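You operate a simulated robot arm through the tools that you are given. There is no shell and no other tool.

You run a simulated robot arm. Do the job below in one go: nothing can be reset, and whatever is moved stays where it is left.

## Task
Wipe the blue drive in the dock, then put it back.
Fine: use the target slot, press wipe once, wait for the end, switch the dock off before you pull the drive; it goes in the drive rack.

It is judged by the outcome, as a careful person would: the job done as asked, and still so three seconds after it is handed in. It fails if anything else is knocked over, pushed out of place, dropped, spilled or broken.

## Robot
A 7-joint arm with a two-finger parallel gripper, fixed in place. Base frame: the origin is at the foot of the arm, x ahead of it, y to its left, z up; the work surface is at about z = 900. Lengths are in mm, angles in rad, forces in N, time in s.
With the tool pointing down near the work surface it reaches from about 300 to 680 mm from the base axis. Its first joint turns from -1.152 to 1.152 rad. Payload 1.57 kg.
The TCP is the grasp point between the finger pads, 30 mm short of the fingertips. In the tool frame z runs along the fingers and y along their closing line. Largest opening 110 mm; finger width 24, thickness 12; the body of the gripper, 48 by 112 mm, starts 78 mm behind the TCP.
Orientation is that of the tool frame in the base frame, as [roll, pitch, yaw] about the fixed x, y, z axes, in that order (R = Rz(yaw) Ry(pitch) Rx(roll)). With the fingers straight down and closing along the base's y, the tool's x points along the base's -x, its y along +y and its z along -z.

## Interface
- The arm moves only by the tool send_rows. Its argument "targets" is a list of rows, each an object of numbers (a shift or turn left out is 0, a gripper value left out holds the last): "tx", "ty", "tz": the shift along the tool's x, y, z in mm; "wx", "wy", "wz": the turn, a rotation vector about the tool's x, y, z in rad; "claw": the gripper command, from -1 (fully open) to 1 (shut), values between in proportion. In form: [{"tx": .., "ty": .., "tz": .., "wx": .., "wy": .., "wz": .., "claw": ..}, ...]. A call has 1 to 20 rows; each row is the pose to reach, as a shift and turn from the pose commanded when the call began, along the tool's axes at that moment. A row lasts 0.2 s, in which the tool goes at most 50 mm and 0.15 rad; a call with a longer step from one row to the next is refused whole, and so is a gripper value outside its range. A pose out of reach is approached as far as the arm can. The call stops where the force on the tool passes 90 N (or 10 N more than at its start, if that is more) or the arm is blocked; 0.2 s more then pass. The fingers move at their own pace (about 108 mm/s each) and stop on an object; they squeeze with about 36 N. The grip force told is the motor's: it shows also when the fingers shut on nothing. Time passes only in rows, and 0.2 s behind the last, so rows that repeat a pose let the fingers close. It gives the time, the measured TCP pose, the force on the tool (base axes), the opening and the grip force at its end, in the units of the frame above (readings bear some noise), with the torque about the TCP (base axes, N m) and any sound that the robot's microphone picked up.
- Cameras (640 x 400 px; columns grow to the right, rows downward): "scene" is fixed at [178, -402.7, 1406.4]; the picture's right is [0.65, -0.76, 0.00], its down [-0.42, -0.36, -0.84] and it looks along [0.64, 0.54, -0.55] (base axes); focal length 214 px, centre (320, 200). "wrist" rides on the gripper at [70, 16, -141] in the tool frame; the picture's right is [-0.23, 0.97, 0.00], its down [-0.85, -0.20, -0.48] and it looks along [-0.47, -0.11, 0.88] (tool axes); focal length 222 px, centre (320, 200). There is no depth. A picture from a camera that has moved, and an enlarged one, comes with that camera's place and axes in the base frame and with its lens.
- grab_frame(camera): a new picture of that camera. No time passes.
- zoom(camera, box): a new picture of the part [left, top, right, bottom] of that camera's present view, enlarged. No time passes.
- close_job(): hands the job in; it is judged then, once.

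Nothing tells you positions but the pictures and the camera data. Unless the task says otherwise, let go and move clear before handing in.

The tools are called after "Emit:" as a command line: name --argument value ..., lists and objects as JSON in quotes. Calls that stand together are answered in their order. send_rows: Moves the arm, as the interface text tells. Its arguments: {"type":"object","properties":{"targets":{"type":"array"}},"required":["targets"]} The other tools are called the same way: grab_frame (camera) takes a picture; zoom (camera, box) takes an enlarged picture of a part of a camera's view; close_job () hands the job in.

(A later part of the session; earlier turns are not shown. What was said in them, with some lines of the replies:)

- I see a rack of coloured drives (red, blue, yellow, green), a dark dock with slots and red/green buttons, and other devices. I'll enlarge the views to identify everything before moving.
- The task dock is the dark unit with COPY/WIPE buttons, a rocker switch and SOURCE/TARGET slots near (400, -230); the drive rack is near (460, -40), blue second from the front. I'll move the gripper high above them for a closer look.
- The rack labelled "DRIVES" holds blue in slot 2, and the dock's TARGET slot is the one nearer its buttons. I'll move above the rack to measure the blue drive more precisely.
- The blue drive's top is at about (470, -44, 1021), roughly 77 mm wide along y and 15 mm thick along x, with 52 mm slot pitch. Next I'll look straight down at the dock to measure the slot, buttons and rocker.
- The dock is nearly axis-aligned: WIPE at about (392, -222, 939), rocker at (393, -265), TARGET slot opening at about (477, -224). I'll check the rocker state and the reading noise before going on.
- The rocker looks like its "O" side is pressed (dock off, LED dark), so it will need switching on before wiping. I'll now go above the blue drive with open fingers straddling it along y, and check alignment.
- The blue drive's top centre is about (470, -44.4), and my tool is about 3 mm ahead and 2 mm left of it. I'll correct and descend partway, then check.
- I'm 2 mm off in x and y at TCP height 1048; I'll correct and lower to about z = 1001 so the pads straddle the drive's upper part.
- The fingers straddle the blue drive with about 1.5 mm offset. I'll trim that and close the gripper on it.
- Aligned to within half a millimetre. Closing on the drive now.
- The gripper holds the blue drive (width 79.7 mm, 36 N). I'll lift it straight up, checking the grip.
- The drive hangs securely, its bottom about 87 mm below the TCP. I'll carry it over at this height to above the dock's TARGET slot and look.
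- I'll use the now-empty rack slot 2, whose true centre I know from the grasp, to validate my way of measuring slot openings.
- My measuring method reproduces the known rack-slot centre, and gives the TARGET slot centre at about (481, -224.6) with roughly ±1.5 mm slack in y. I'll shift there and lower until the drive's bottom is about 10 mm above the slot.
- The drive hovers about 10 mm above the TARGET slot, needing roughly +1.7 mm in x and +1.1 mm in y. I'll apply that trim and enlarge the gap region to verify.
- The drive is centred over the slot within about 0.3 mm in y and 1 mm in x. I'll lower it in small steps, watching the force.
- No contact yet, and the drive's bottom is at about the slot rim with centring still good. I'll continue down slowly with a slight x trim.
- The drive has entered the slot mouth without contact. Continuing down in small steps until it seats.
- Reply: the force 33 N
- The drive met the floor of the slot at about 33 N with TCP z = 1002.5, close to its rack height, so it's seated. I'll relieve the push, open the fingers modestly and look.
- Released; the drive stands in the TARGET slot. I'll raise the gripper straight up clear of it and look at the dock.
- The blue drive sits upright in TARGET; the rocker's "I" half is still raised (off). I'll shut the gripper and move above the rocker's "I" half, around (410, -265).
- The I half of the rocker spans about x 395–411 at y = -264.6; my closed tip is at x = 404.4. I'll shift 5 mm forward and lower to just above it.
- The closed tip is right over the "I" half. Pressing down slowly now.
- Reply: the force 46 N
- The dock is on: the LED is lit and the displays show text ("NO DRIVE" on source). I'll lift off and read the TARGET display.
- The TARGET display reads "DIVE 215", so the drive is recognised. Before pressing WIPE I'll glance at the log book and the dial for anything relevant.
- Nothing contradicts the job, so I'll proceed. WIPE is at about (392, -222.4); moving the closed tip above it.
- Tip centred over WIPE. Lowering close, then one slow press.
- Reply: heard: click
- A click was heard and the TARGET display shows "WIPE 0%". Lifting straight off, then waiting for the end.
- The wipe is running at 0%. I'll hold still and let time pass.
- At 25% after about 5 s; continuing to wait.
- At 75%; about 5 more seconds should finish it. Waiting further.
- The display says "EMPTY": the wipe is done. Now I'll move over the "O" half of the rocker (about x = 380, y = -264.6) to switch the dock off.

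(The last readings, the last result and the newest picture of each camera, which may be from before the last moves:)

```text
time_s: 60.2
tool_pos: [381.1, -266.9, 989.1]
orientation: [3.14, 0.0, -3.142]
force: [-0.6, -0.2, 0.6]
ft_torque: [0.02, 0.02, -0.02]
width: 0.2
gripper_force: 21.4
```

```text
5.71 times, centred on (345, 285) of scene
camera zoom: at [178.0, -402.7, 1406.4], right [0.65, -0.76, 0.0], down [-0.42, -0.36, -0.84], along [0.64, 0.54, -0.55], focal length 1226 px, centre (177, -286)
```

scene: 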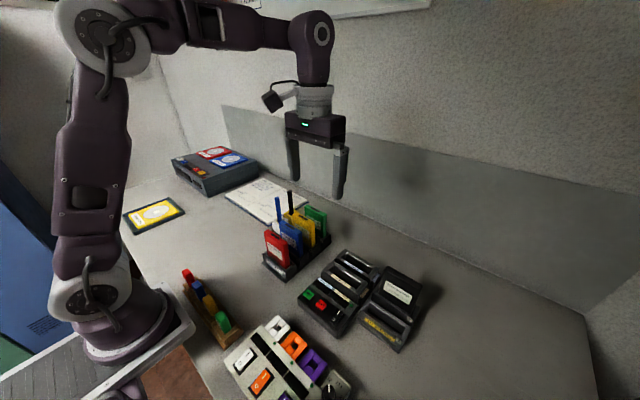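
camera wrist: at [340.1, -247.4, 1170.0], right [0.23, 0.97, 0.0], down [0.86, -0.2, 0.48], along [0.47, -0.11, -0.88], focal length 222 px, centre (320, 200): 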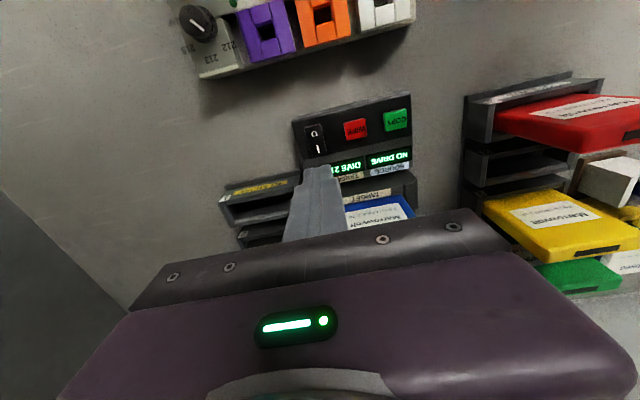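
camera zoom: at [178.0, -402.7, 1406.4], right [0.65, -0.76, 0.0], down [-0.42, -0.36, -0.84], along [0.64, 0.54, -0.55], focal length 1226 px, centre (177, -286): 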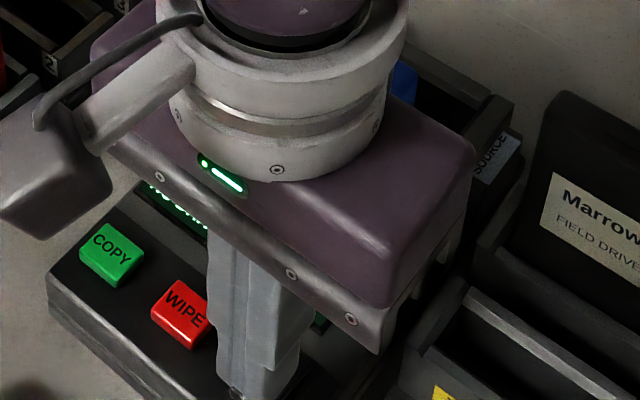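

Emit:
send_rows --targets '[{"tx": 2, "ty": 1.3, "tz": 4}, {"tx": 2, "ty": 1.3, "tz": 8}, {"tx": 2, "ty": 1.3, "tz": 12}, {"tx": 2, "ty": 1.3, "tz": 12}]'

Emit:
zoom --camera "wrist" --box '[280, 110, 360, 180]'

Emit:
zoom --camera "scene" --box '[315, 280, 365, 320]'

```text
time_s: 61.2
tool_pos: [378.8, -265.6, 977.5]
orientation: [-3.141, 0.001, 3.141]
force: [0.2, 0.7, 0.3]
ft_torque: [0.0, -0.03, 0.0]
width: 0.0
gripper_force: 21.1
```

```text
5.71 times, centred on (320, 145) of wrist
camera zoom: at [309.1, -248.4, 1118.2], right [0.23, 0.97, 0.0], down [0.86, -0.2, 0.48], along [0.47, -0.11, -0.88], focal length 1269 px, centre (320, 514)
```

zoom: 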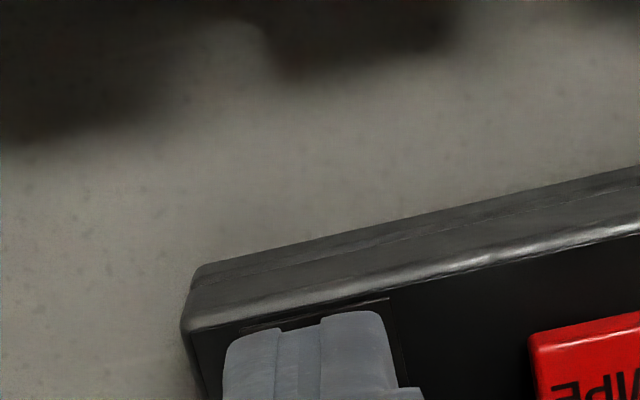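

```text
10.00 times, centred on (340, 300) of scene
camera zoom: at [178.0, -402.7, 1406.4], right [0.65, -0.76, 0.0], down [-0.42, -0.36, -0.84], along [0.64, 0.54, -0.55], focal length 2145 px, centre (120, -800)
```

zoom: 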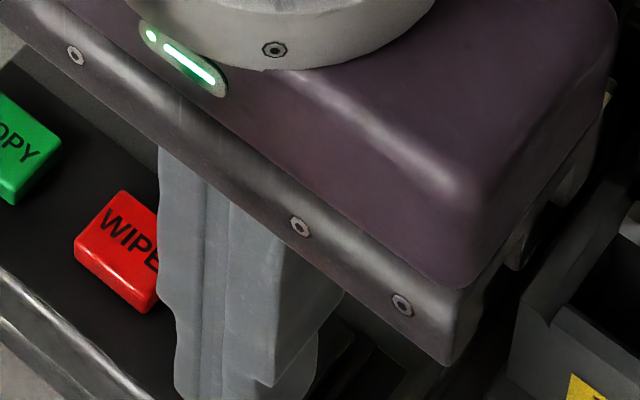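

Over the "O" half. Pressing down slowly.

Emit:
send_rows --targets '[{"tz": 2}, {"tz": 4}, {"tz": 5.5}, {"tz": 7}, {"tz": 8.5}]'

Emit:
zoom --camera "scene" --box '[300, 250, 390, 320]'

Emit:
zoom --camera "wrist" --box '[260, 90, 420, 220]'

```text
time_s: 62.4
tool_pos: [377.8, -264.8, 970.1]
orientation: [-3.141, 0.0, 3.137]
force: [-11.2, 4.7, 39.5]
ft_torque: [0.12, -0.16, -0.12]
width: 0.0
gripper_force: 21.6
```

```text
5.71 times, centred on (345, 285) of scene
camera zoom: at [177.2, -402.3, 1406.6], right [0.65, -0.76, 0.0], down [-0.42, -0.36, -0.84], along [0.64, 0.54, -0.55], focal length 1226 px, centre (177, -286)
```

zoom: 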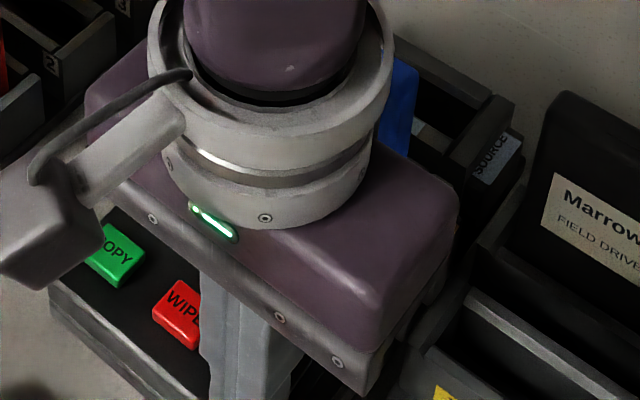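

```text
3.08 times, centred on (340, 155) of wrist
camera zoom: at [308.3, -248.4, 1110.7], right [0.23, 0.97, 0.0], down [0.85, -0.2, 0.48], along [0.47, -0.11, -0.88], focal length 684 px, centre (258, 338)
```

zoom: 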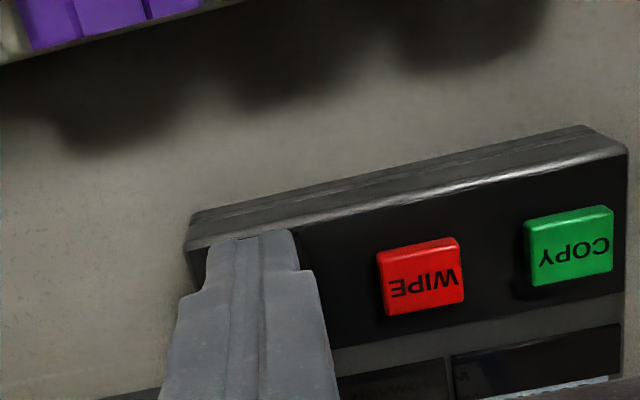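

The displays have gone dark, so the dock is off. Lifting off and checking the dock.

Emit:
send_rows --targets '[{"tz": -4}, {"tz": -20}, {"tz": -50}, {"tz": -85}, {"tz": -120}, {"tz": -140}, {"tz": -140}]'

Emit:
zoom --camera "scene" --box '[290, 220, 430, 340]'

Emit:
zoom --camera "scene" --box '[310, 270, 370, 320]'

Emit:
grab_frame --camera "wrist"

```text
time_s: 64.0
tool_pos: [380.0, -266.7, 1108.6]
orientation: [-3.141, -0.001, 3.141]
force: [-0.2, 0.7, 0.3]
ft_torque: [-0.01, 0.0, -0.01]
width: 0.1
gripper_force: 21.1
```

```text
3.33 times, centred on (360, 280) of scene
camera zoom: at [178.0, -402.7, 1406.4], right [0.65, -0.76, 0.0], down [-0.42, -0.36, -0.84], along [0.64, 0.54, -0.55], focal length 715 px, centre (187, -67)
```

zoom: 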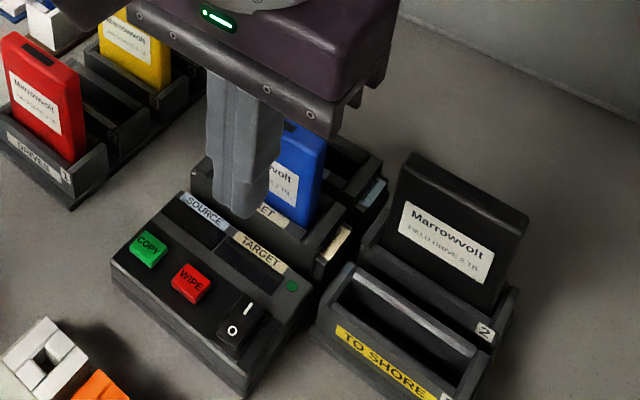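

```text
8.00 times, centred on (340, 295) of scene
camera zoom: at [178.0, -402.7, 1406.4], right [0.65, -0.76, 0.0], down [-0.42, -0.36, -0.84], along [0.64, 0.54, -0.55], focal length 1716 px, centre (160, -560)
```

zoom: 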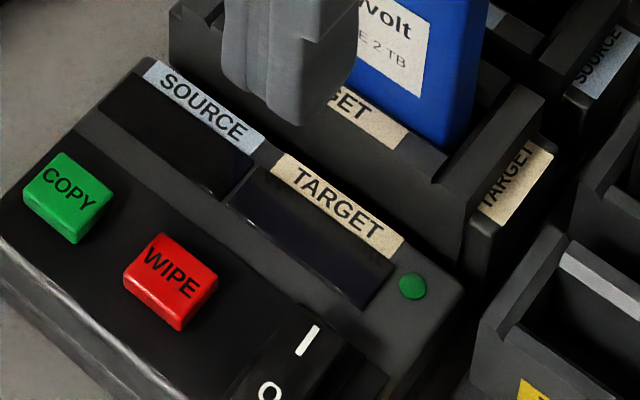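

```text
taken
camera wrist: at [310.7, -249.8, 1248.7], right [0.23, 0.97, 0.0], down [0.85, -0.2, 0.48], along [0.47, -0.11, -0.88], focal length 222 px, centre (320, 200)
```

wrist: 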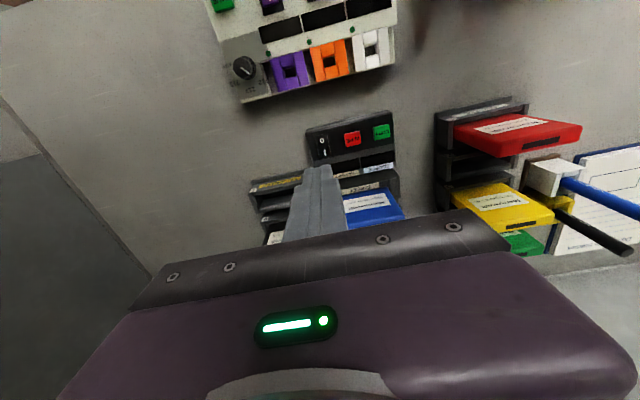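

The dock is off (LED dark) and hasn't moved. Now I'll open to about 98 mm and go back above the blue drive to pull it.

Emit:
send_rows --targets '[{"tx": -25, "ty": 10, "claw": -0.8}, {"tx": -50, "ty": 20, "claw": -0.8}, {"tx": -75, "ty": 31, "claw": -0.8}, {"tx": -100.8, "ty": 42.1, "claw": -0.8}, {"tx": -100.8, "ty": 42.1, "claw": -0.8}, {"tx": -100.8, "ty": 42.1, "claw": -0.8}]'

Emit:
zoom --camera "wrist" --box '[230, 90, 410, 220]'

Emit:
zoom --camera "scene" --box '[300, 170, 420, 310]'

```text
time_s: 65.4
tool_pos: [480.1, -224.8, 1111.6]
orientation: [-3.14, 0.0, -3.14]
force: [-0.1, -0.4, 0.0]
ft_torque: [-0.04, -0.02, 0.02]
width: 99.2
gripper_force: 0.0
```

```text
3.08 times, centred on (320, 155) of wrist
camera zoom: at [411.4, -207.1, 1251.1], right [0.23, 0.97, 0.0], down [0.85, -0.2, 0.48], along [0.47, -0.11, -0.88], focal length 684 px, centre (320, 338)
```

zoom: 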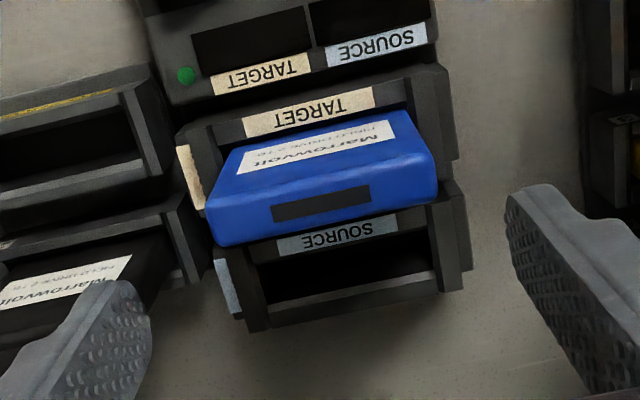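

```text
2.86 times, centred on (360, 240) of scene
camera zoom: at [178.0, -402.7, 1406.4], right [0.65, -0.76, 0.0], down [-0.42, -0.36, -0.84], along [0.64, 0.54, -0.55], focal length 613 px, centre (206, 86)
```

zoom: 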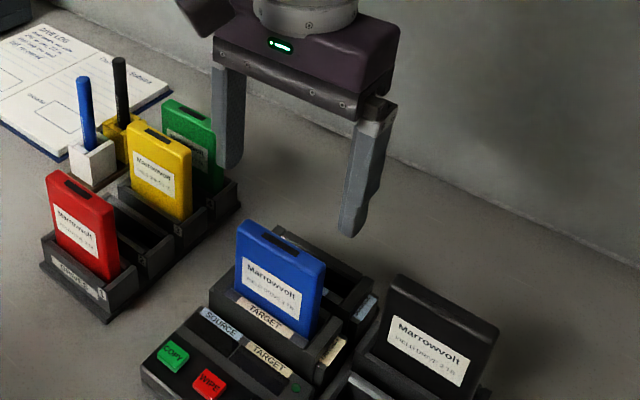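

The drive is centred under the open gripper to within about 1 mm. Descending in two stages.

Emit:
send_rows --targets '[{"tx": -0.5, "tz": 20}, {"tx": -0.5, "tz": 40}, {"tx": -0.5, "tz": 58}, {"tx": -0.5, "tz": 65}, {"tx": -0.5, "tz": 65}]'

Emit:
zoom --camera "wrist" --box '[220, 90, 420, 220]'

```text
time_s: 66.6
tool_pos: [479.8, -224.3, 1044.8]
orientation: [3.14, 0.0, -3.141]
force: [-0.1, 0.9, 0.6]
ft_torque: [0.01, -0.01, 0.01]
width: 98.9
gripper_force: 0.1
```

```text
3.08 times, centred on (320, 155) of wrist
camera zoom: at [411.2, -207.3, 1185.1], right [0.23, 0.97, 0.0], down [0.86, -0.2, 0.48], along [0.47, -0.11, -0.88], focal length 684 px, centre (320, 338)
```

zoom: 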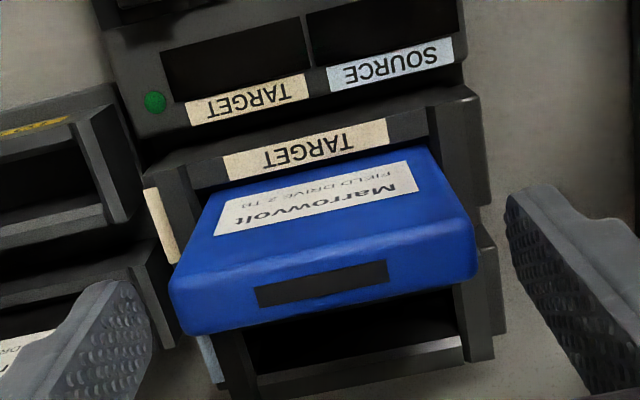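

Emit:
send_rows --targets '[{"tx": -0.5, "ty": -0.2, "tz": 12}, {"tx": -0.5, "ty": -0.2, "tz": 25}, {"tx": -0.5, "ty": -0.2, "tz": 36}, {"tx": -0.5, "ty": -0.2, "tz": 41}, {"tx": -0.5, "ty": -0.2, "tz": 41}]'

Emit:
zoom --camera "wrist" --box '[220, 90, 420, 220]'

Emit:
zoom --camera "scene" --box '[320, 220, 400, 290]'

```text
time_s: 67.8
tool_pos: [481.3, -223.6, 1002.4]
orientation: [-3.141, -0.001, -3.14]
force: [0.3, -0.3, 0.5]
ft_torque: [0.01, 0.02, -0.01]
width: 99.0
gripper_force: 0.1
```

```text
3.08 times, centred on (320, 155) of wrist
camera zoom: at [412.0, -207.2, 1143.8], right [0.23, 0.97, 0.0], down [0.86, -0.2, 0.48], along [0.47, -0.11, -0.88], focal length 684 px, centre (320, 338)
```

zoom: 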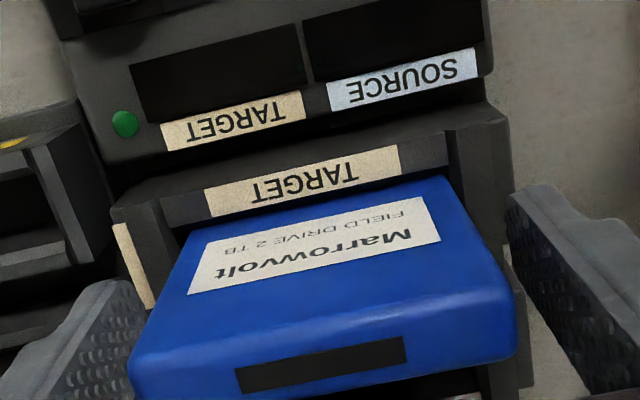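

```text
5.71 times, centred on (360, 255) of scene
camera zoom: at [178.0, -402.7, 1406.4], right [0.65, -0.76, 0.0], down [-0.42, -0.36, -0.84], along [0.64, 0.54, -0.55], focal length 1226 px, centre (91, -114)
```

zoom: 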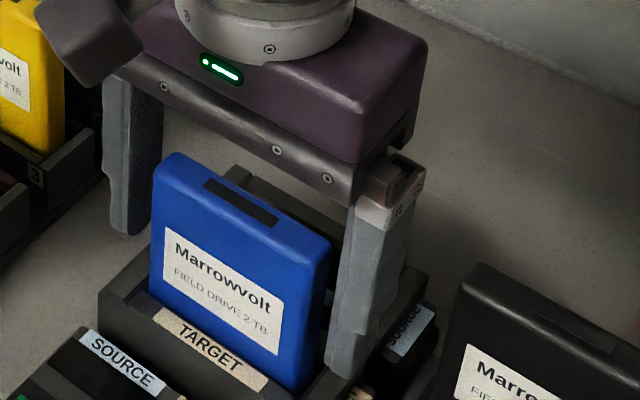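

Straddled and aligned. Closing on the drive.

Emit:
send_rows --targets '[{"claw": 1}, {"claw": 1}, {"claw": 1}, {"claw": 1}]'

Emit:
zoom --camera "wrist" --box '[220, 90, 420, 220]'

```text
time_s: 68.8
tool_pos: [481.4, -224.9, 1002.4]
orientation: [3.141, 0.0, 3.141]
force: [-0.1, -0.3, -0.4]
ft_torque: [0.01, 0.01, -0.01]
width: 79.6
gripper_force: 35.6
```

```text
3.08 times, centred on (320, 155) of wrist
camera zoom: at [412.0, -207.2, 1143.9], right [0.23, 0.97, 0.0], down [0.86, -0.2, 0.48], along [0.47, -0.11, -0.88], focal length 684 px, centre (320, 338)
```

zoom: 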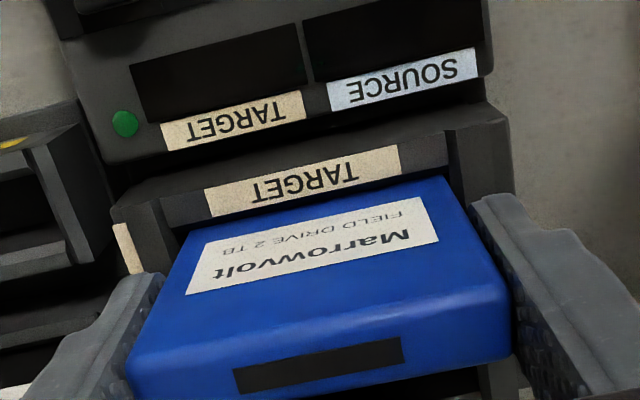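

The grip matches the earlier one (drive in the same place relative to the camera). Lifting straight out of the dock.

Emit:
send_rows --targets '[{"tz": -8}, {"tz": -18}, {"tz": -30}, {"tz": -45}, {"tz": -65}, {"tz": -90}, {"tz": -115}, {"tz": -135}, {"tz": -135}]'

Emit:
zoom --camera "scene" --box '[280, 130, 440, 340]'

Emit:
grab_frame --camera "wrist"

```text
time_s: 70.8
tool_pos: [483.3, -223.5, 1139.0]
orientation: [3.141, 0.0, 3.14]
force: [0.5, 0.0, -2.3]
ft_torque: [0.0, 0.01, -0.01]
width: 79.6
gripper_force: 36.2
```

```text
1.90 times, centred on (360, 235) of scene
camera zoom: at [178.0, -402.7, 1406.4], right [0.65, -0.76, 0.0], down [-0.42, -0.36, -0.84], along [0.64, 0.54, -0.55], focal length 408 px, centre (244, 133)
```

zoom: 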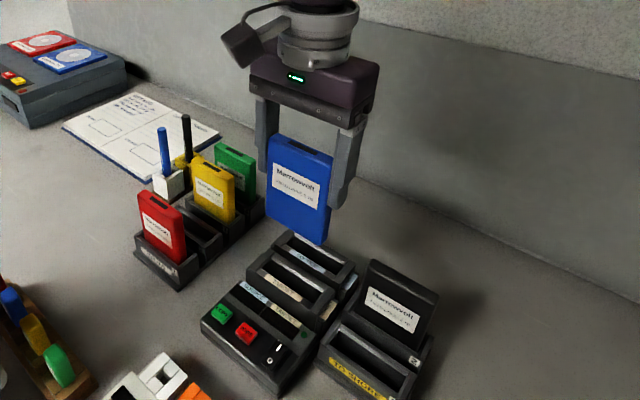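

```text
taken
camera wrist: at [412.9, -206.8, 1279.3], right [0.23, 0.97, 0.0], down [0.86, -0.2, 0.48], along [0.47, -0.11, -0.88], focal length 222 px, centre (320, 200)
```

wrist: 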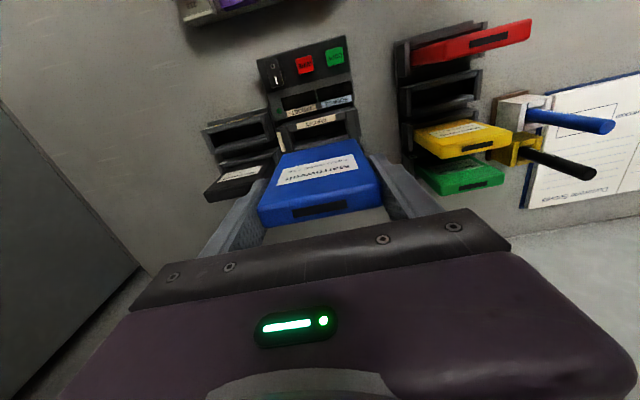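

The drive is out and clear. Carrying it back over rack slot 2 at the same height.

Emit:
send_rows --targets '[{"tx": 1.5, "ty": 20}, {"tx": 3.5, "ty": 50}, {"tx": 6, "ty": 85}, {"tx": 8.5, "ty": 120}, {"tx": 10.5, "ty": 150}, {"tx": 12, "ty": 170}, {"tx": 12.6, "ty": 178.3}, {"tx": 12.6, "ty": 178.3}, {"tx": 12.6, "ty": 178.3}]'

Emit:
grab_frame --camera "wrist"

Emit:
zoom --camera "wrist" --box '[250, 60, 410, 180]'

Emit:
zoom --camera "scene" --box '[230, 110, 370, 300]'

```text
time_s: 72.8
tool_pos: [465.3, -42.9, 1135.8]
orientation: [3.14, 0.0, 3.141]
force: [0.2, -0.1, -2.0]
ft_torque: [0.02, -0.01, 0.0]
width: 79.8
gripper_force: 35.9
```

```text
taken
camera wrist: at [396.3, -26.0, 1276.7], right [0.23, 0.97, 0.0], down [0.86, -0.2, 0.48], along [0.47, -0.11, -0.88], focal length 222 px, centre (320, 200)
```

wrist: 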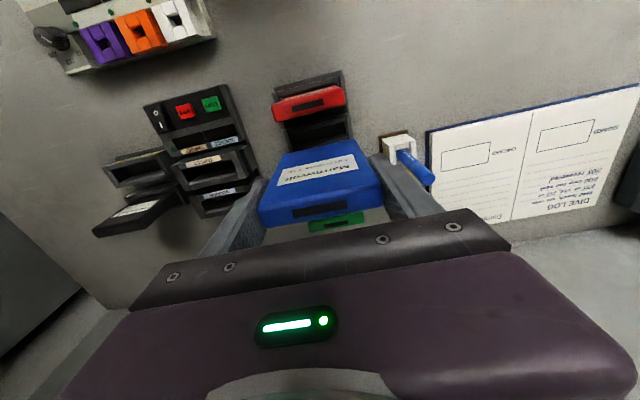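

```text
3.33 times, centred on (330, 120) of wrist
camera zoom: at [396.3, -26.0, 1276.7], right [0.23, 0.97, 0.0], down [0.86, -0.2, 0.48], along [0.47, -0.11, -0.88], focal length 740 px, centre (287, 467)
```

zoom: 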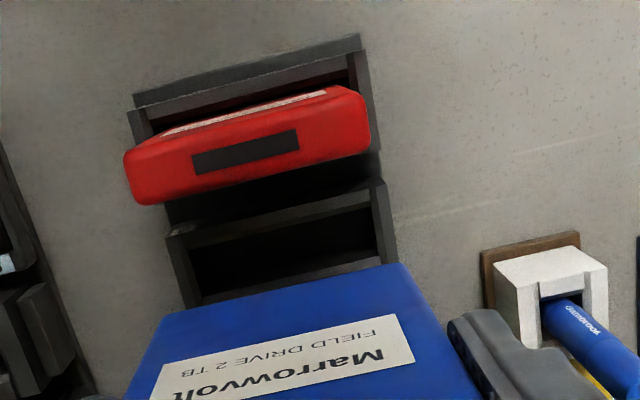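

```text
2.11 times, centred on (300, 205) of scene
camera zoom: at [178.0, -402.7, 1406.4], right [0.65, -0.76, 0.0], down [-0.42, -0.36, -0.84], along [0.64, 0.54, -0.55], focal length 452 px, centre (362, 190)
```

zoom: 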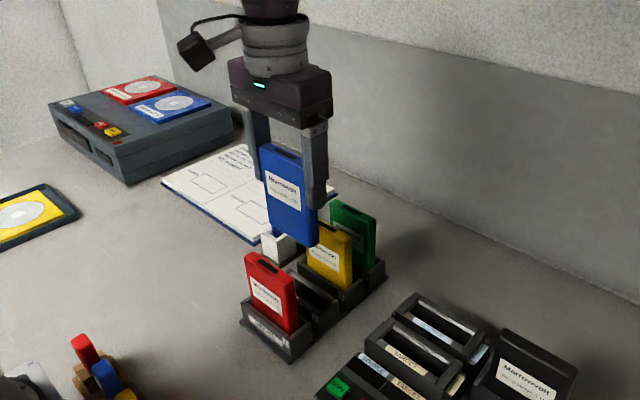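

I'm about 4 mm short in x and 2.5 mm off in y. Correcting at height first, then lowering between red and yellow.

Emit:
send_rows --targets '[{"tx": -2, "ty": -1.2}, {"tx": -4, "ty": -2.5}, {"tx": -4, "ty": -2.5}, {"tx": -4, "ty": -2.5}]'

Emit:
zoom --camera "wrist" --box '[250, 60, 410, 180]'

```text
time_s: 73.8
tool_pos: [469.8, -47.2, 1137.2]
orientation: [3.142, 0.0, -3.141]
force: [0.0, 1.2, -1.6]
ft_torque: [0.01, 0.02, -0.01]
width: 79.6
gripper_force: 36.4
```

```text
3.33 times, centred on (330, 120) of wrist
camera zoom: at [400.9, -29.9, 1277.7], right [0.23, 0.97, 0.0], down [0.85, -0.2, 0.48], along [0.47, -0.11, -0.88], focal length 740 px, centre (287, 467)
```

zoom: 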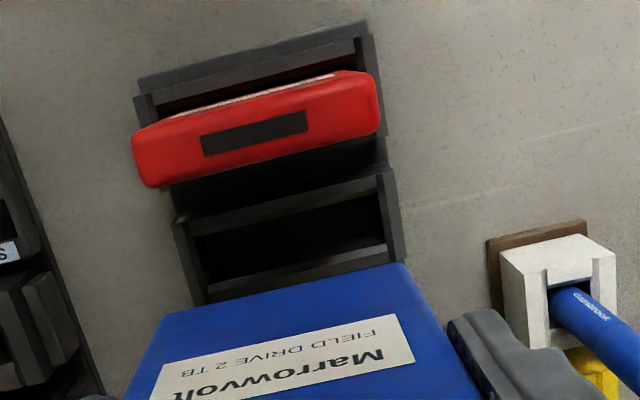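

Emit:
send_rows --targets '[{"tx": 0.5, "ty": 1.3, "tz": 10}, {"tx": 0.5, "ty": 1.3, "tz": 25}, {"tx": 0.5, "ty": 1.3, "tz": 42}, {"tx": 0.5, "ty": 1.3, "tz": 60}, {"tx": 0.5, "ty": 1.3, "tz": 75}, {"tx": 0.5, "ty": 1.3, "tz": 82}, {"tx": 0.5, "ty": 1.3, "tz": 82}, {"tx": 0.5, "ty": 1.3, "tz": 82}]'

Emit:
zoom --camera "wrist" --box '[250, 80, 410, 200]'

Emit:
zoom --camera "scene" --box '[250, 170, 350, 290]'

```text
time_s: 75.6
tool_pos: [471.6, -47.7, 1054.3]
orientation: [3.142, 0.001, -3.141]
force: [0.0, -0.2, -2.1]
ft_torque: [0.0, 0.0, -0.02]
width: 79.8
gripper_force: 36.1
```

```text
3.33 times, centred on (330, 140) of wrist
camera zoom: at [401.8, -29.8, 1195.4], right [0.23, 0.97, 0.0], down [0.85, -0.2, 0.48], along [0.47, -0.11, -0.88], focal length 740 px, centre (287, 400)
```

zoom: 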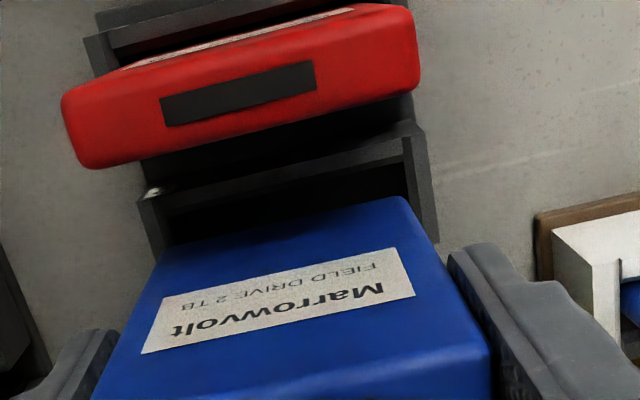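

```text
3.33 times, centred on (300, 230) of scene
camera zoom: at [178.0, -402.7, 1406.4], right [0.65, -0.76, 0.0], down [-0.42, -0.36, -0.84], along [0.64, 0.54, -0.55], focal length 715 px, centre (387, 100)
```

zoom: 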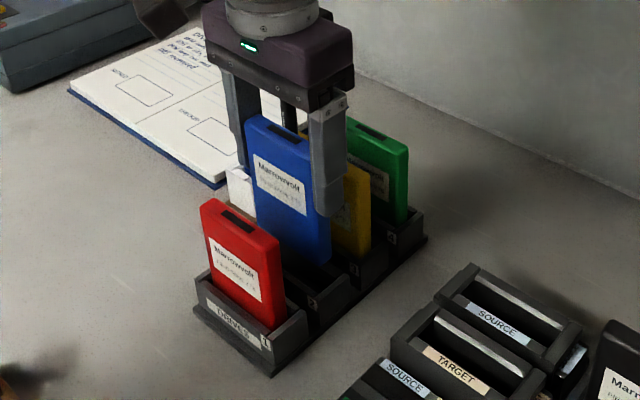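

Emit:
send_rows --targets '[{"tx": 1.4, "ty": 1.3, "tz": 3}, {"tx": 1.4, "ty": 1.3, "tz": 7}, {"tx": 1.4, "ty": 1.3, "tz": 10}, {"tx": 1.4, "ty": 1.3, "tz": 10}]'

Emit:
zoom --camera "wrist" --box '[265, 95, 385, 165]'

```text
time_s: 76.6
tool_pos: [469.3, -44.7, 1045.9]
orientation: [-3.141, 0.0, -3.14]
force: [0.3, -1.5, -2.8]
ft_torque: [0.01, 0.02, -0.02]
width: 79.7
gripper_force: 36.1
```

```text
5.33 times, centred on (325, 130) of wrist
camera zoom: at [400.3, -28.2, 1185.7], right [0.23, 0.97, 0.0], down [0.86, -0.2, 0.48], along [0.47, -0.11, -0.88], focal length 1185 px, centre (293, 573)
```

zoom: 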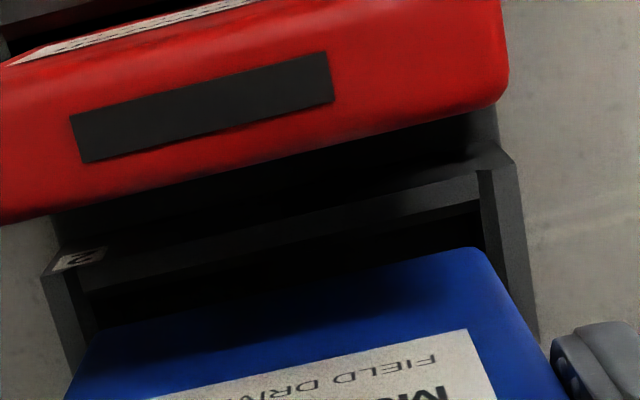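

Centred on rack slot 2. Lowering in small steps.

Emit:
send_rows --targets '[{"tz": 4}, {"tz": 8}, {"tz": 12}, {"tz": 12}]'

Emit:
zoom --camera "wrist" --box '[265, 95, 385, 165]'

```text
time_s: 77.6
tool_pos: [469.0, -44.3, 1033.2]
orientation: [-3.141, -0.001, 3.14]
force: [0.0, -0.1, -1.8]
ft_torque: [-0.02, -0.01, 0.0]
width: 79.7
gripper_force: 36.3
```

```text
5.33 times, centred on (325, 130) of wrist
camera zoom: at [400.2, -27.5, 1173.9], right [0.23, 0.97, 0.0], down [0.86, -0.2, 0.48], along [0.47, -0.11, -0.88], focal length 1185 px, centre (293, 573)
```

zoom: 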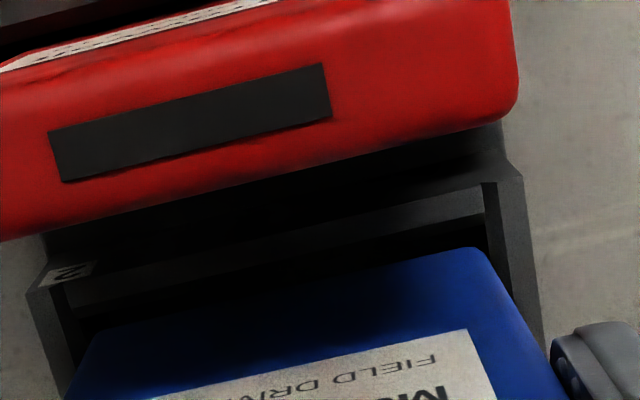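

Emit:
send_rows --targets '[{"ty": -0.9, "tz": 2}, {"ty": -0.9, "tz": 5}, {"ty": -0.9, "tz": 8}, {"ty": -0.9, "tz": 8}]'

Emit:
zoom --camera "wrist" --box '[265, 95, 385, 165]'

```text
time_s: 78.6
tool_pos: [469.9, -45.3, 1024.1]
orientation: [3.141, -0.001, 3.142]
force: [-0.7, 0.8, -2.4]
ft_torque: [0.02, 0.03, -0.03]
width: 79.9
gripper_force: 36.1
```

```text
5.33 times, centred on (325, 130) of wrist
camera zoom: at [401.0, -28.7, 1165.3], right [0.23, 0.97, 0.0], down [0.86, -0.2, 0.48], along [0.47, -0.11, -0.88], focal length 1185 px, centre (293, 573)
```

zoom: 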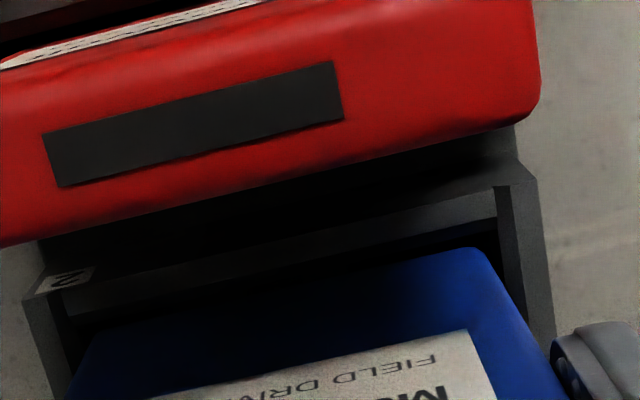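

Emit:
send_rows --targets '[{"tx": 0.5, "tz": 2}, {"tx": 0.5, "tz": 4}, {"tx": 0.5, "tz": 6}, {"tx": 0.5, "tz": 8}, {"tx": 0.5, "tz": 8}]'

Emit:
zoom --camera "wrist" --box '[265, 95, 385, 165]'

Emit:
zoom --camera "scene" --box '[255, 190, 345, 280]'

```text
time_s: 79.8
tool_pos: [469.5, -47.2, 1017.0]
orientation: [-3.14, 0.0, -3.14]
force: [0.3, 0.0, -2.3]
ft_torque: [-0.04, 0.01, -0.04]
width: 79.7
gripper_force: 35.2
```

```text
5.33 times, centred on (325, 130) of wrist
camera zoom: at [400.8, -29.5, 1158.6], right [0.23, 0.97, 0.0], down [0.86, -0.2, 0.48], along [0.47, -0.11, -0.88], focal length 1185 px, centre (293, 573)
```

zoom: 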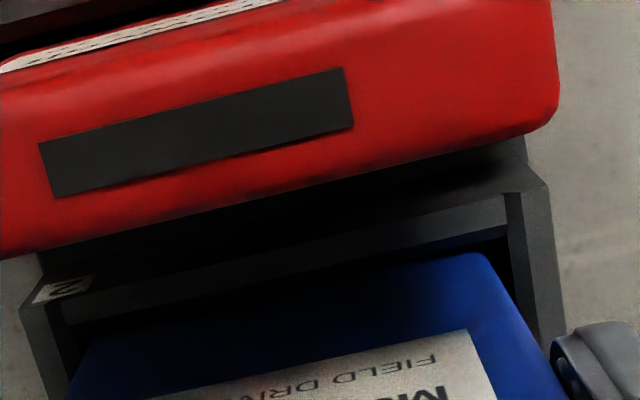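

```text
4.44 times, centred on (300, 235) of scene
camera zoom: at [178.0, -402.7, 1406.4], right [0.65, -0.76, 0.0], down [-0.42, -0.36, -0.84], along [0.64, 0.54, -0.55], focal length 953 px, centre (409, 44)
```

zoom: 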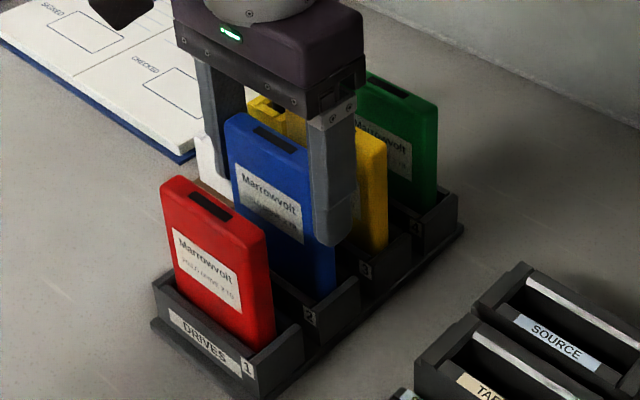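

Emit:
send_rows --targets '[{"tx": 0.3, "ty": 0.9, "tz": 2}, {"tx": 0.3, "ty": 0.9, "tz": 4}, {"tx": 0.3, "ty": 0.9, "tz": 6}, {"tx": 0.3, "ty": 0.9, "tz": 8}, {"tx": 0.3, "ty": 0.9, "tz": 8}]'

Emit:
zoom --camera "wrist" --box '[265, 95, 385, 165]'

```text
time_s: 81.0
tool_pos: [468.9, -44.9, 1009.1]
orientation: [3.141, -0.001, -3.141]
force: [-0.3, 0.2, -3.0]
ft_torque: [-0.01, 0.02, -0.01]
width: 79.5
gripper_force: 36.0
```

```text
5.33 times, centred on (325, 130) of wrist
camera zoom: at [399.7, -28.2, 1149.8], right [0.23, 0.97, 0.0], down [0.86, -0.2, 0.48], along [0.47, -0.11, -0.88], focal length 1185 px, centre (293, 573)
```

zoom: 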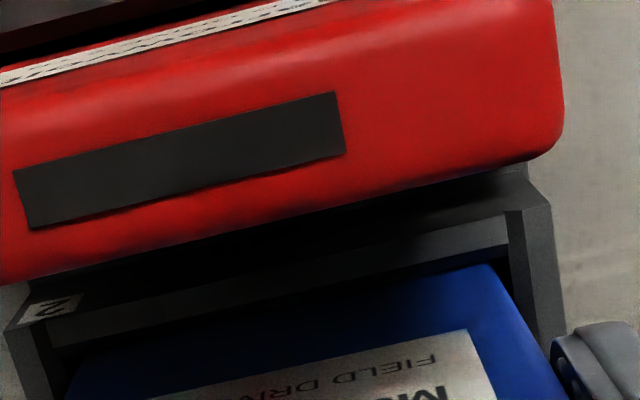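

Emit:
send_rows --targets '[{"tx": -0.5, "ty": -0.2, "tz": 2}, {"tx": -0.5, "ty": -0.2, "tz": 4}, {"tx": -0.5, "ty": -0.2, "tz": 6}, {"tx": -0.5, "ty": -0.2, "tz": 7.5}]'

Emit:
zoom --camera "wrist" --box '[265, 95, 385, 165]'

```text
time_s: 82.0
tool_pos: [469.1, -44.8, 1001.6]
orientation: [3.14, 0.0, -3.14]
force: [0.1, 0.9, -2.5]
ft_torque: [-0.01, 0.02, -0.02]
width: 79.9
gripper_force: 36.1
```

```text
5.33 times, centred on (325, 130) of wrist
camera zoom: at [400.2, -28.0, 1142.3], right [0.23, 0.97, 0.0], down [0.85, -0.2, 0.48], along [0.47, -0.11, -0.88], focal length 1185 px, centre (293, 573)
```

zoom: 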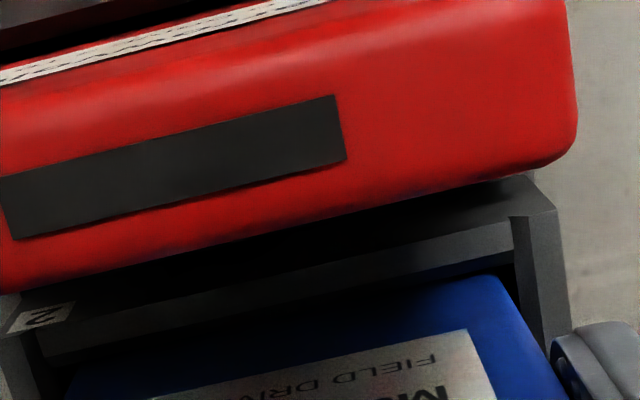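

Emit:
send_rows --targets '[{"ty": -0.3, "tz": 0.8}, {"ty": -0.3, "tz": 1.6}, {"ty": -0.3, "tz": 2.4}]'

Emit:
zoom --camera "wrist" --box '[220, 100, 420, 220]'

Emit:
zoom --camera "scene" --box '[255, 190, 345, 280]'

```text
time_s: 82.8
tool_pos: [468.0, -46.5, 999.1]
orientation: [-3.141, 0.0, 3.141]
force: [0.8, -0.7, -3.2]
ft_torque: [-0.01, 0.0, -0.02]
width: 79.8
gripper_force: 35.9
```

```text
3.20 times, centred on (320, 160) of wrist
camera zoom: at [399.4, -28.5, 1139.9], right [0.23, 0.97, 0.0], down [0.86, -0.2, 0.48], along [0.47, -0.11, -0.88], focal length 711 px, centre (320, 328)
```

zoom: 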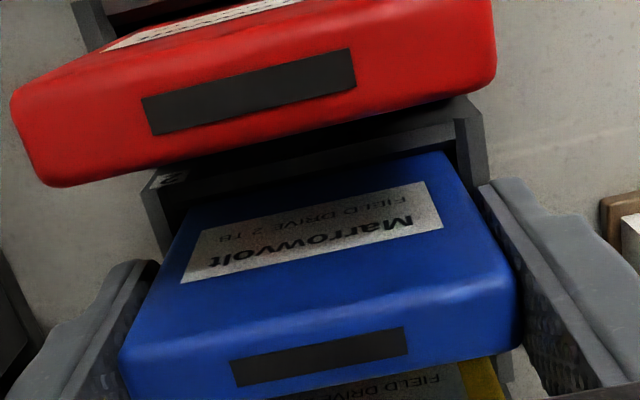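

```text
4.44 times, centred on (300, 235) of scene
camera zoom: at [178.0, -402.7, 1406.4], right [0.65, -0.76, 0.0], down [-0.42, -0.36, -0.84], along [0.64, 0.54, -0.55], focal length 953 px, centre (409, 44)
```

zoom: 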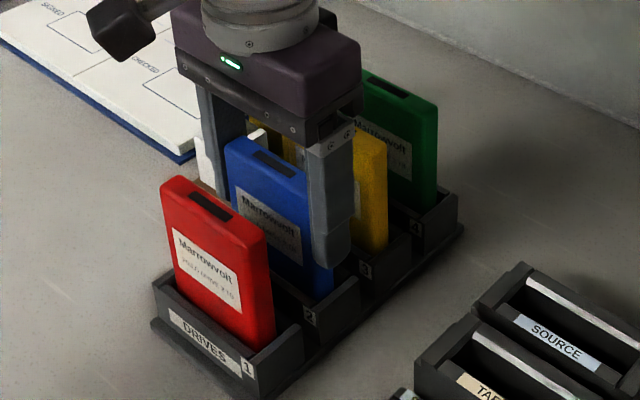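

No floor contact yet; continuing in sub-millimetre steps.

Emit:
send_rows --targets '[{"tx": -0.5, "tz": 0.8}, {"tx": -0.5, "tz": 1.6}, {"tx": -0.5, "tz": 2.4}]'

Emit:
zoom --camera "wrist" --box '[220, 100, 420, 220]'

```text
time_s: 83.6
tool_pos: [469.0, -45.4, 996.8]
orientation: [3.142, 0.004, -3.141]
force: [-3.3, 2.3, 32.4]
ft_torque: [0.12, 0.1, -0.02]
width: 79.7
gripper_force: 36.4
```

```text
3.20 times, centred on (320, 160) of wrist
camera zoom: at [400.7, -28.7, 1138.0], right [0.23, 0.97, 0.0], down [0.85, -0.2, 0.48], along [0.47, -0.11, -0.88], focal length 711 px, centre (320, 328)
```

zoom: 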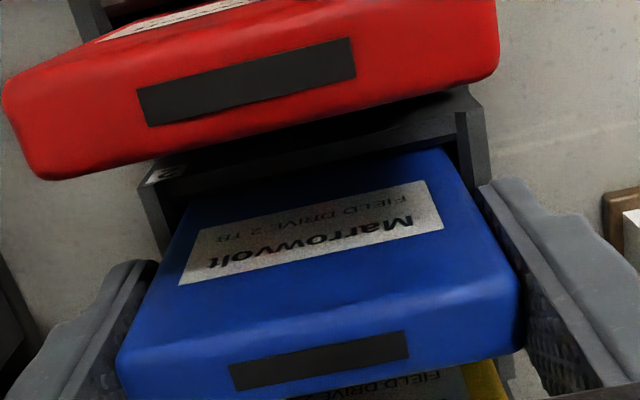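

Floor contact at 32 N: the drive is seated in rack slot 2. Relieving the push and opening the fingers.

Emit:
send_rows --targets '[{"tz": -1.5}, {"tz": -1.5, "claw": -0.4}, {"tz": -1.5, "claw": -0.8}, {"tz": -1.5, "claw": -0.8}, {"tz": -1.5, "claw": -0.8}]'

Emit:
zoom --camera "wrist" --box '[220, 100, 420, 220]'

Emit:
zoom --camera "scene" --box '[255, 190, 345, 280]'

```text
time_s: 84.8
tool_pos: [470.0, -45.8, 997.3]
orientation: [-3.141, 0.0, -3.141]
force: [-0.5, 0.6, 0.0]
ft_torque: [-0.02, 0.01, -0.03]
width: 99.0
gripper_force: 0.0
```

```text
3.20 times, centred on (320, 160) of wrist
camera zoom: at [400.9, -29.1, 1139.1], right [0.23, 0.97, 0.0], down [0.86, -0.2, 0.48], along [0.47, -0.11, -0.88], focal length 711 px, centre (320, 328)
```

zoom: 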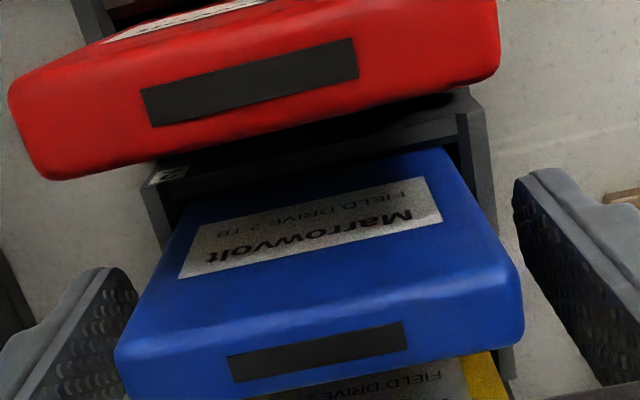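

```text
4.44 times, centred on (300, 235) of scene
camera zoom: at [178.0, -402.7, 1406.4], right [0.65, -0.76, 0.0], down [-0.42, -0.36, -0.84], along [0.64, 0.54, -0.55], focal length 953 px, centre (409, 44)
```

zoom: 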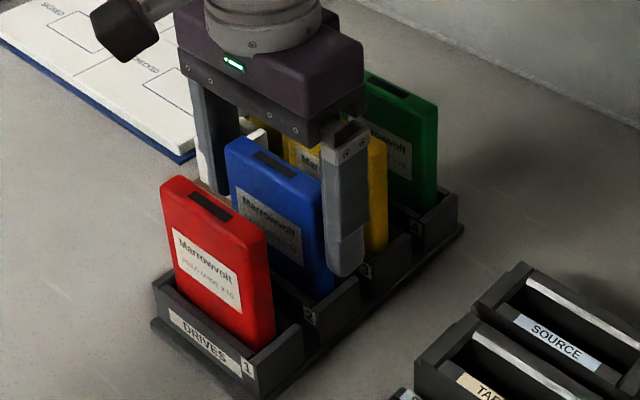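

Released; the blue drive stands in slot 2. Raising straight up clear of the drives.

Emit:
send_rows --targets '[{"tz": -10}, {"tz": -25}, {"tz": -45}, {"tz": -70}, {"tz": -100}, {"tz": -130}, {"tz": -160}, {"tz": -180}, {"tz": -180}]'

Emit:
zoom --camera "scene" --box '[250, 180, 350, 290]'

Emit:
zoom --camera "scene" --box '[310, 270, 370, 320]'

Emit:
grab_frame --camera "scene"

Emit:
grab_frame --camera "wrist"

```text
time_s: 86.8
tool_pos: [471.9, -48.3, 1178.7]
orientation: [-3.141, 0.0, 3.141]
force: [0.4, 0.2, 0.1]
ft_torque: [-0.02, 0.01, 0.01]
width: 99.2
gripper_force: 0.1
```

```text
3.64 times, centred on (300, 235) of scene
camera zoom: at [178.0, -402.7, 1406.4], right [0.65, -0.76, 0.0], down [-0.42, -0.36, -0.84], along [0.64, 0.54, -0.55], focal length 780 px, centre (393, 73)
```

zoom: 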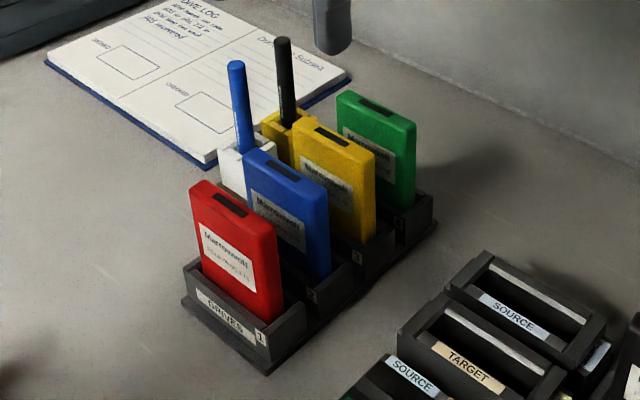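

```text
8.00 times, centred on (340, 295) of scene
camera zoom: at [178.0, -402.7, 1406.4], right [0.65, -0.76, 0.0], down [-0.42, -0.36, -0.84], along [0.64, 0.54, -0.55], focal length 1716 px, centre (160, -560)
```

zoom: 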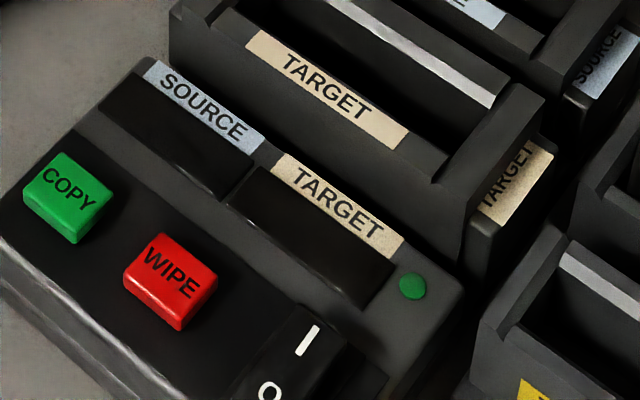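

```text
taken
```

scene: 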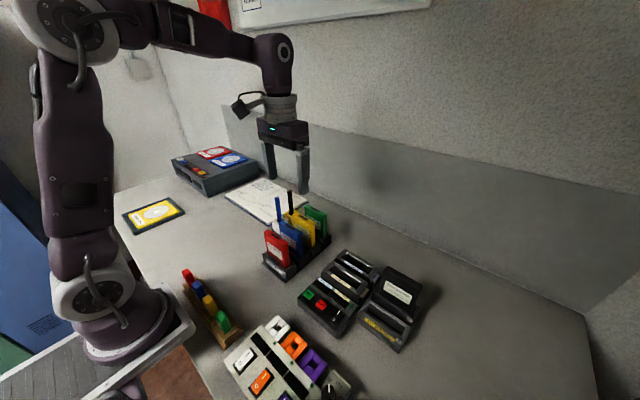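

```text
taken
camera wrist: at [402.1, -30.5, 1320.6], right [0.23, 0.97, 0.0], down [0.85, -0.2, 0.48], along [0.47, -0.11, -0.88], focal length 222 px, centre (320, 200)
```

wrist: 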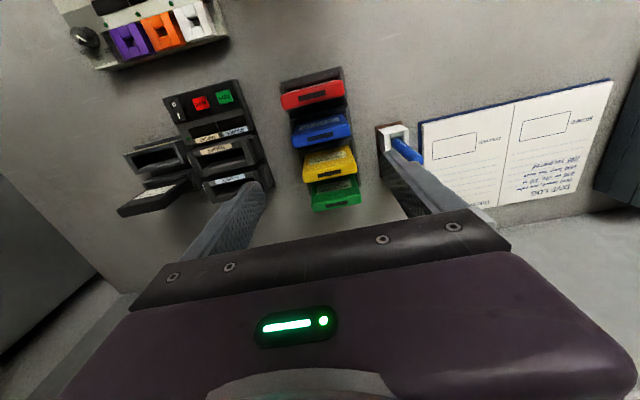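

The blue drive is back in slot 2 of the DRIVES rack exactly as it stood, the dock is off in its original place, and nothing else has moved. The gripper is open and well clear, so I'm handing in.

Emit:
close_job

```text
The job is handed in.
```

The blue drive is wiped and back in slot 2 of the drive rack, where it started, and the job is handed in.

- **Wipe:** The drive went into the target slot, and the dock showed "DIVE 215" once I switched it on. It was off at the start. I pressed wipe once and waited until the display read "EMPTY".
- **Power:** I switched the dock off and checked that its light and displays were dark before pulling the drive.
- **Surroundings:** In the final pictures nothing else had moved. The gripper is open and clear of everything.
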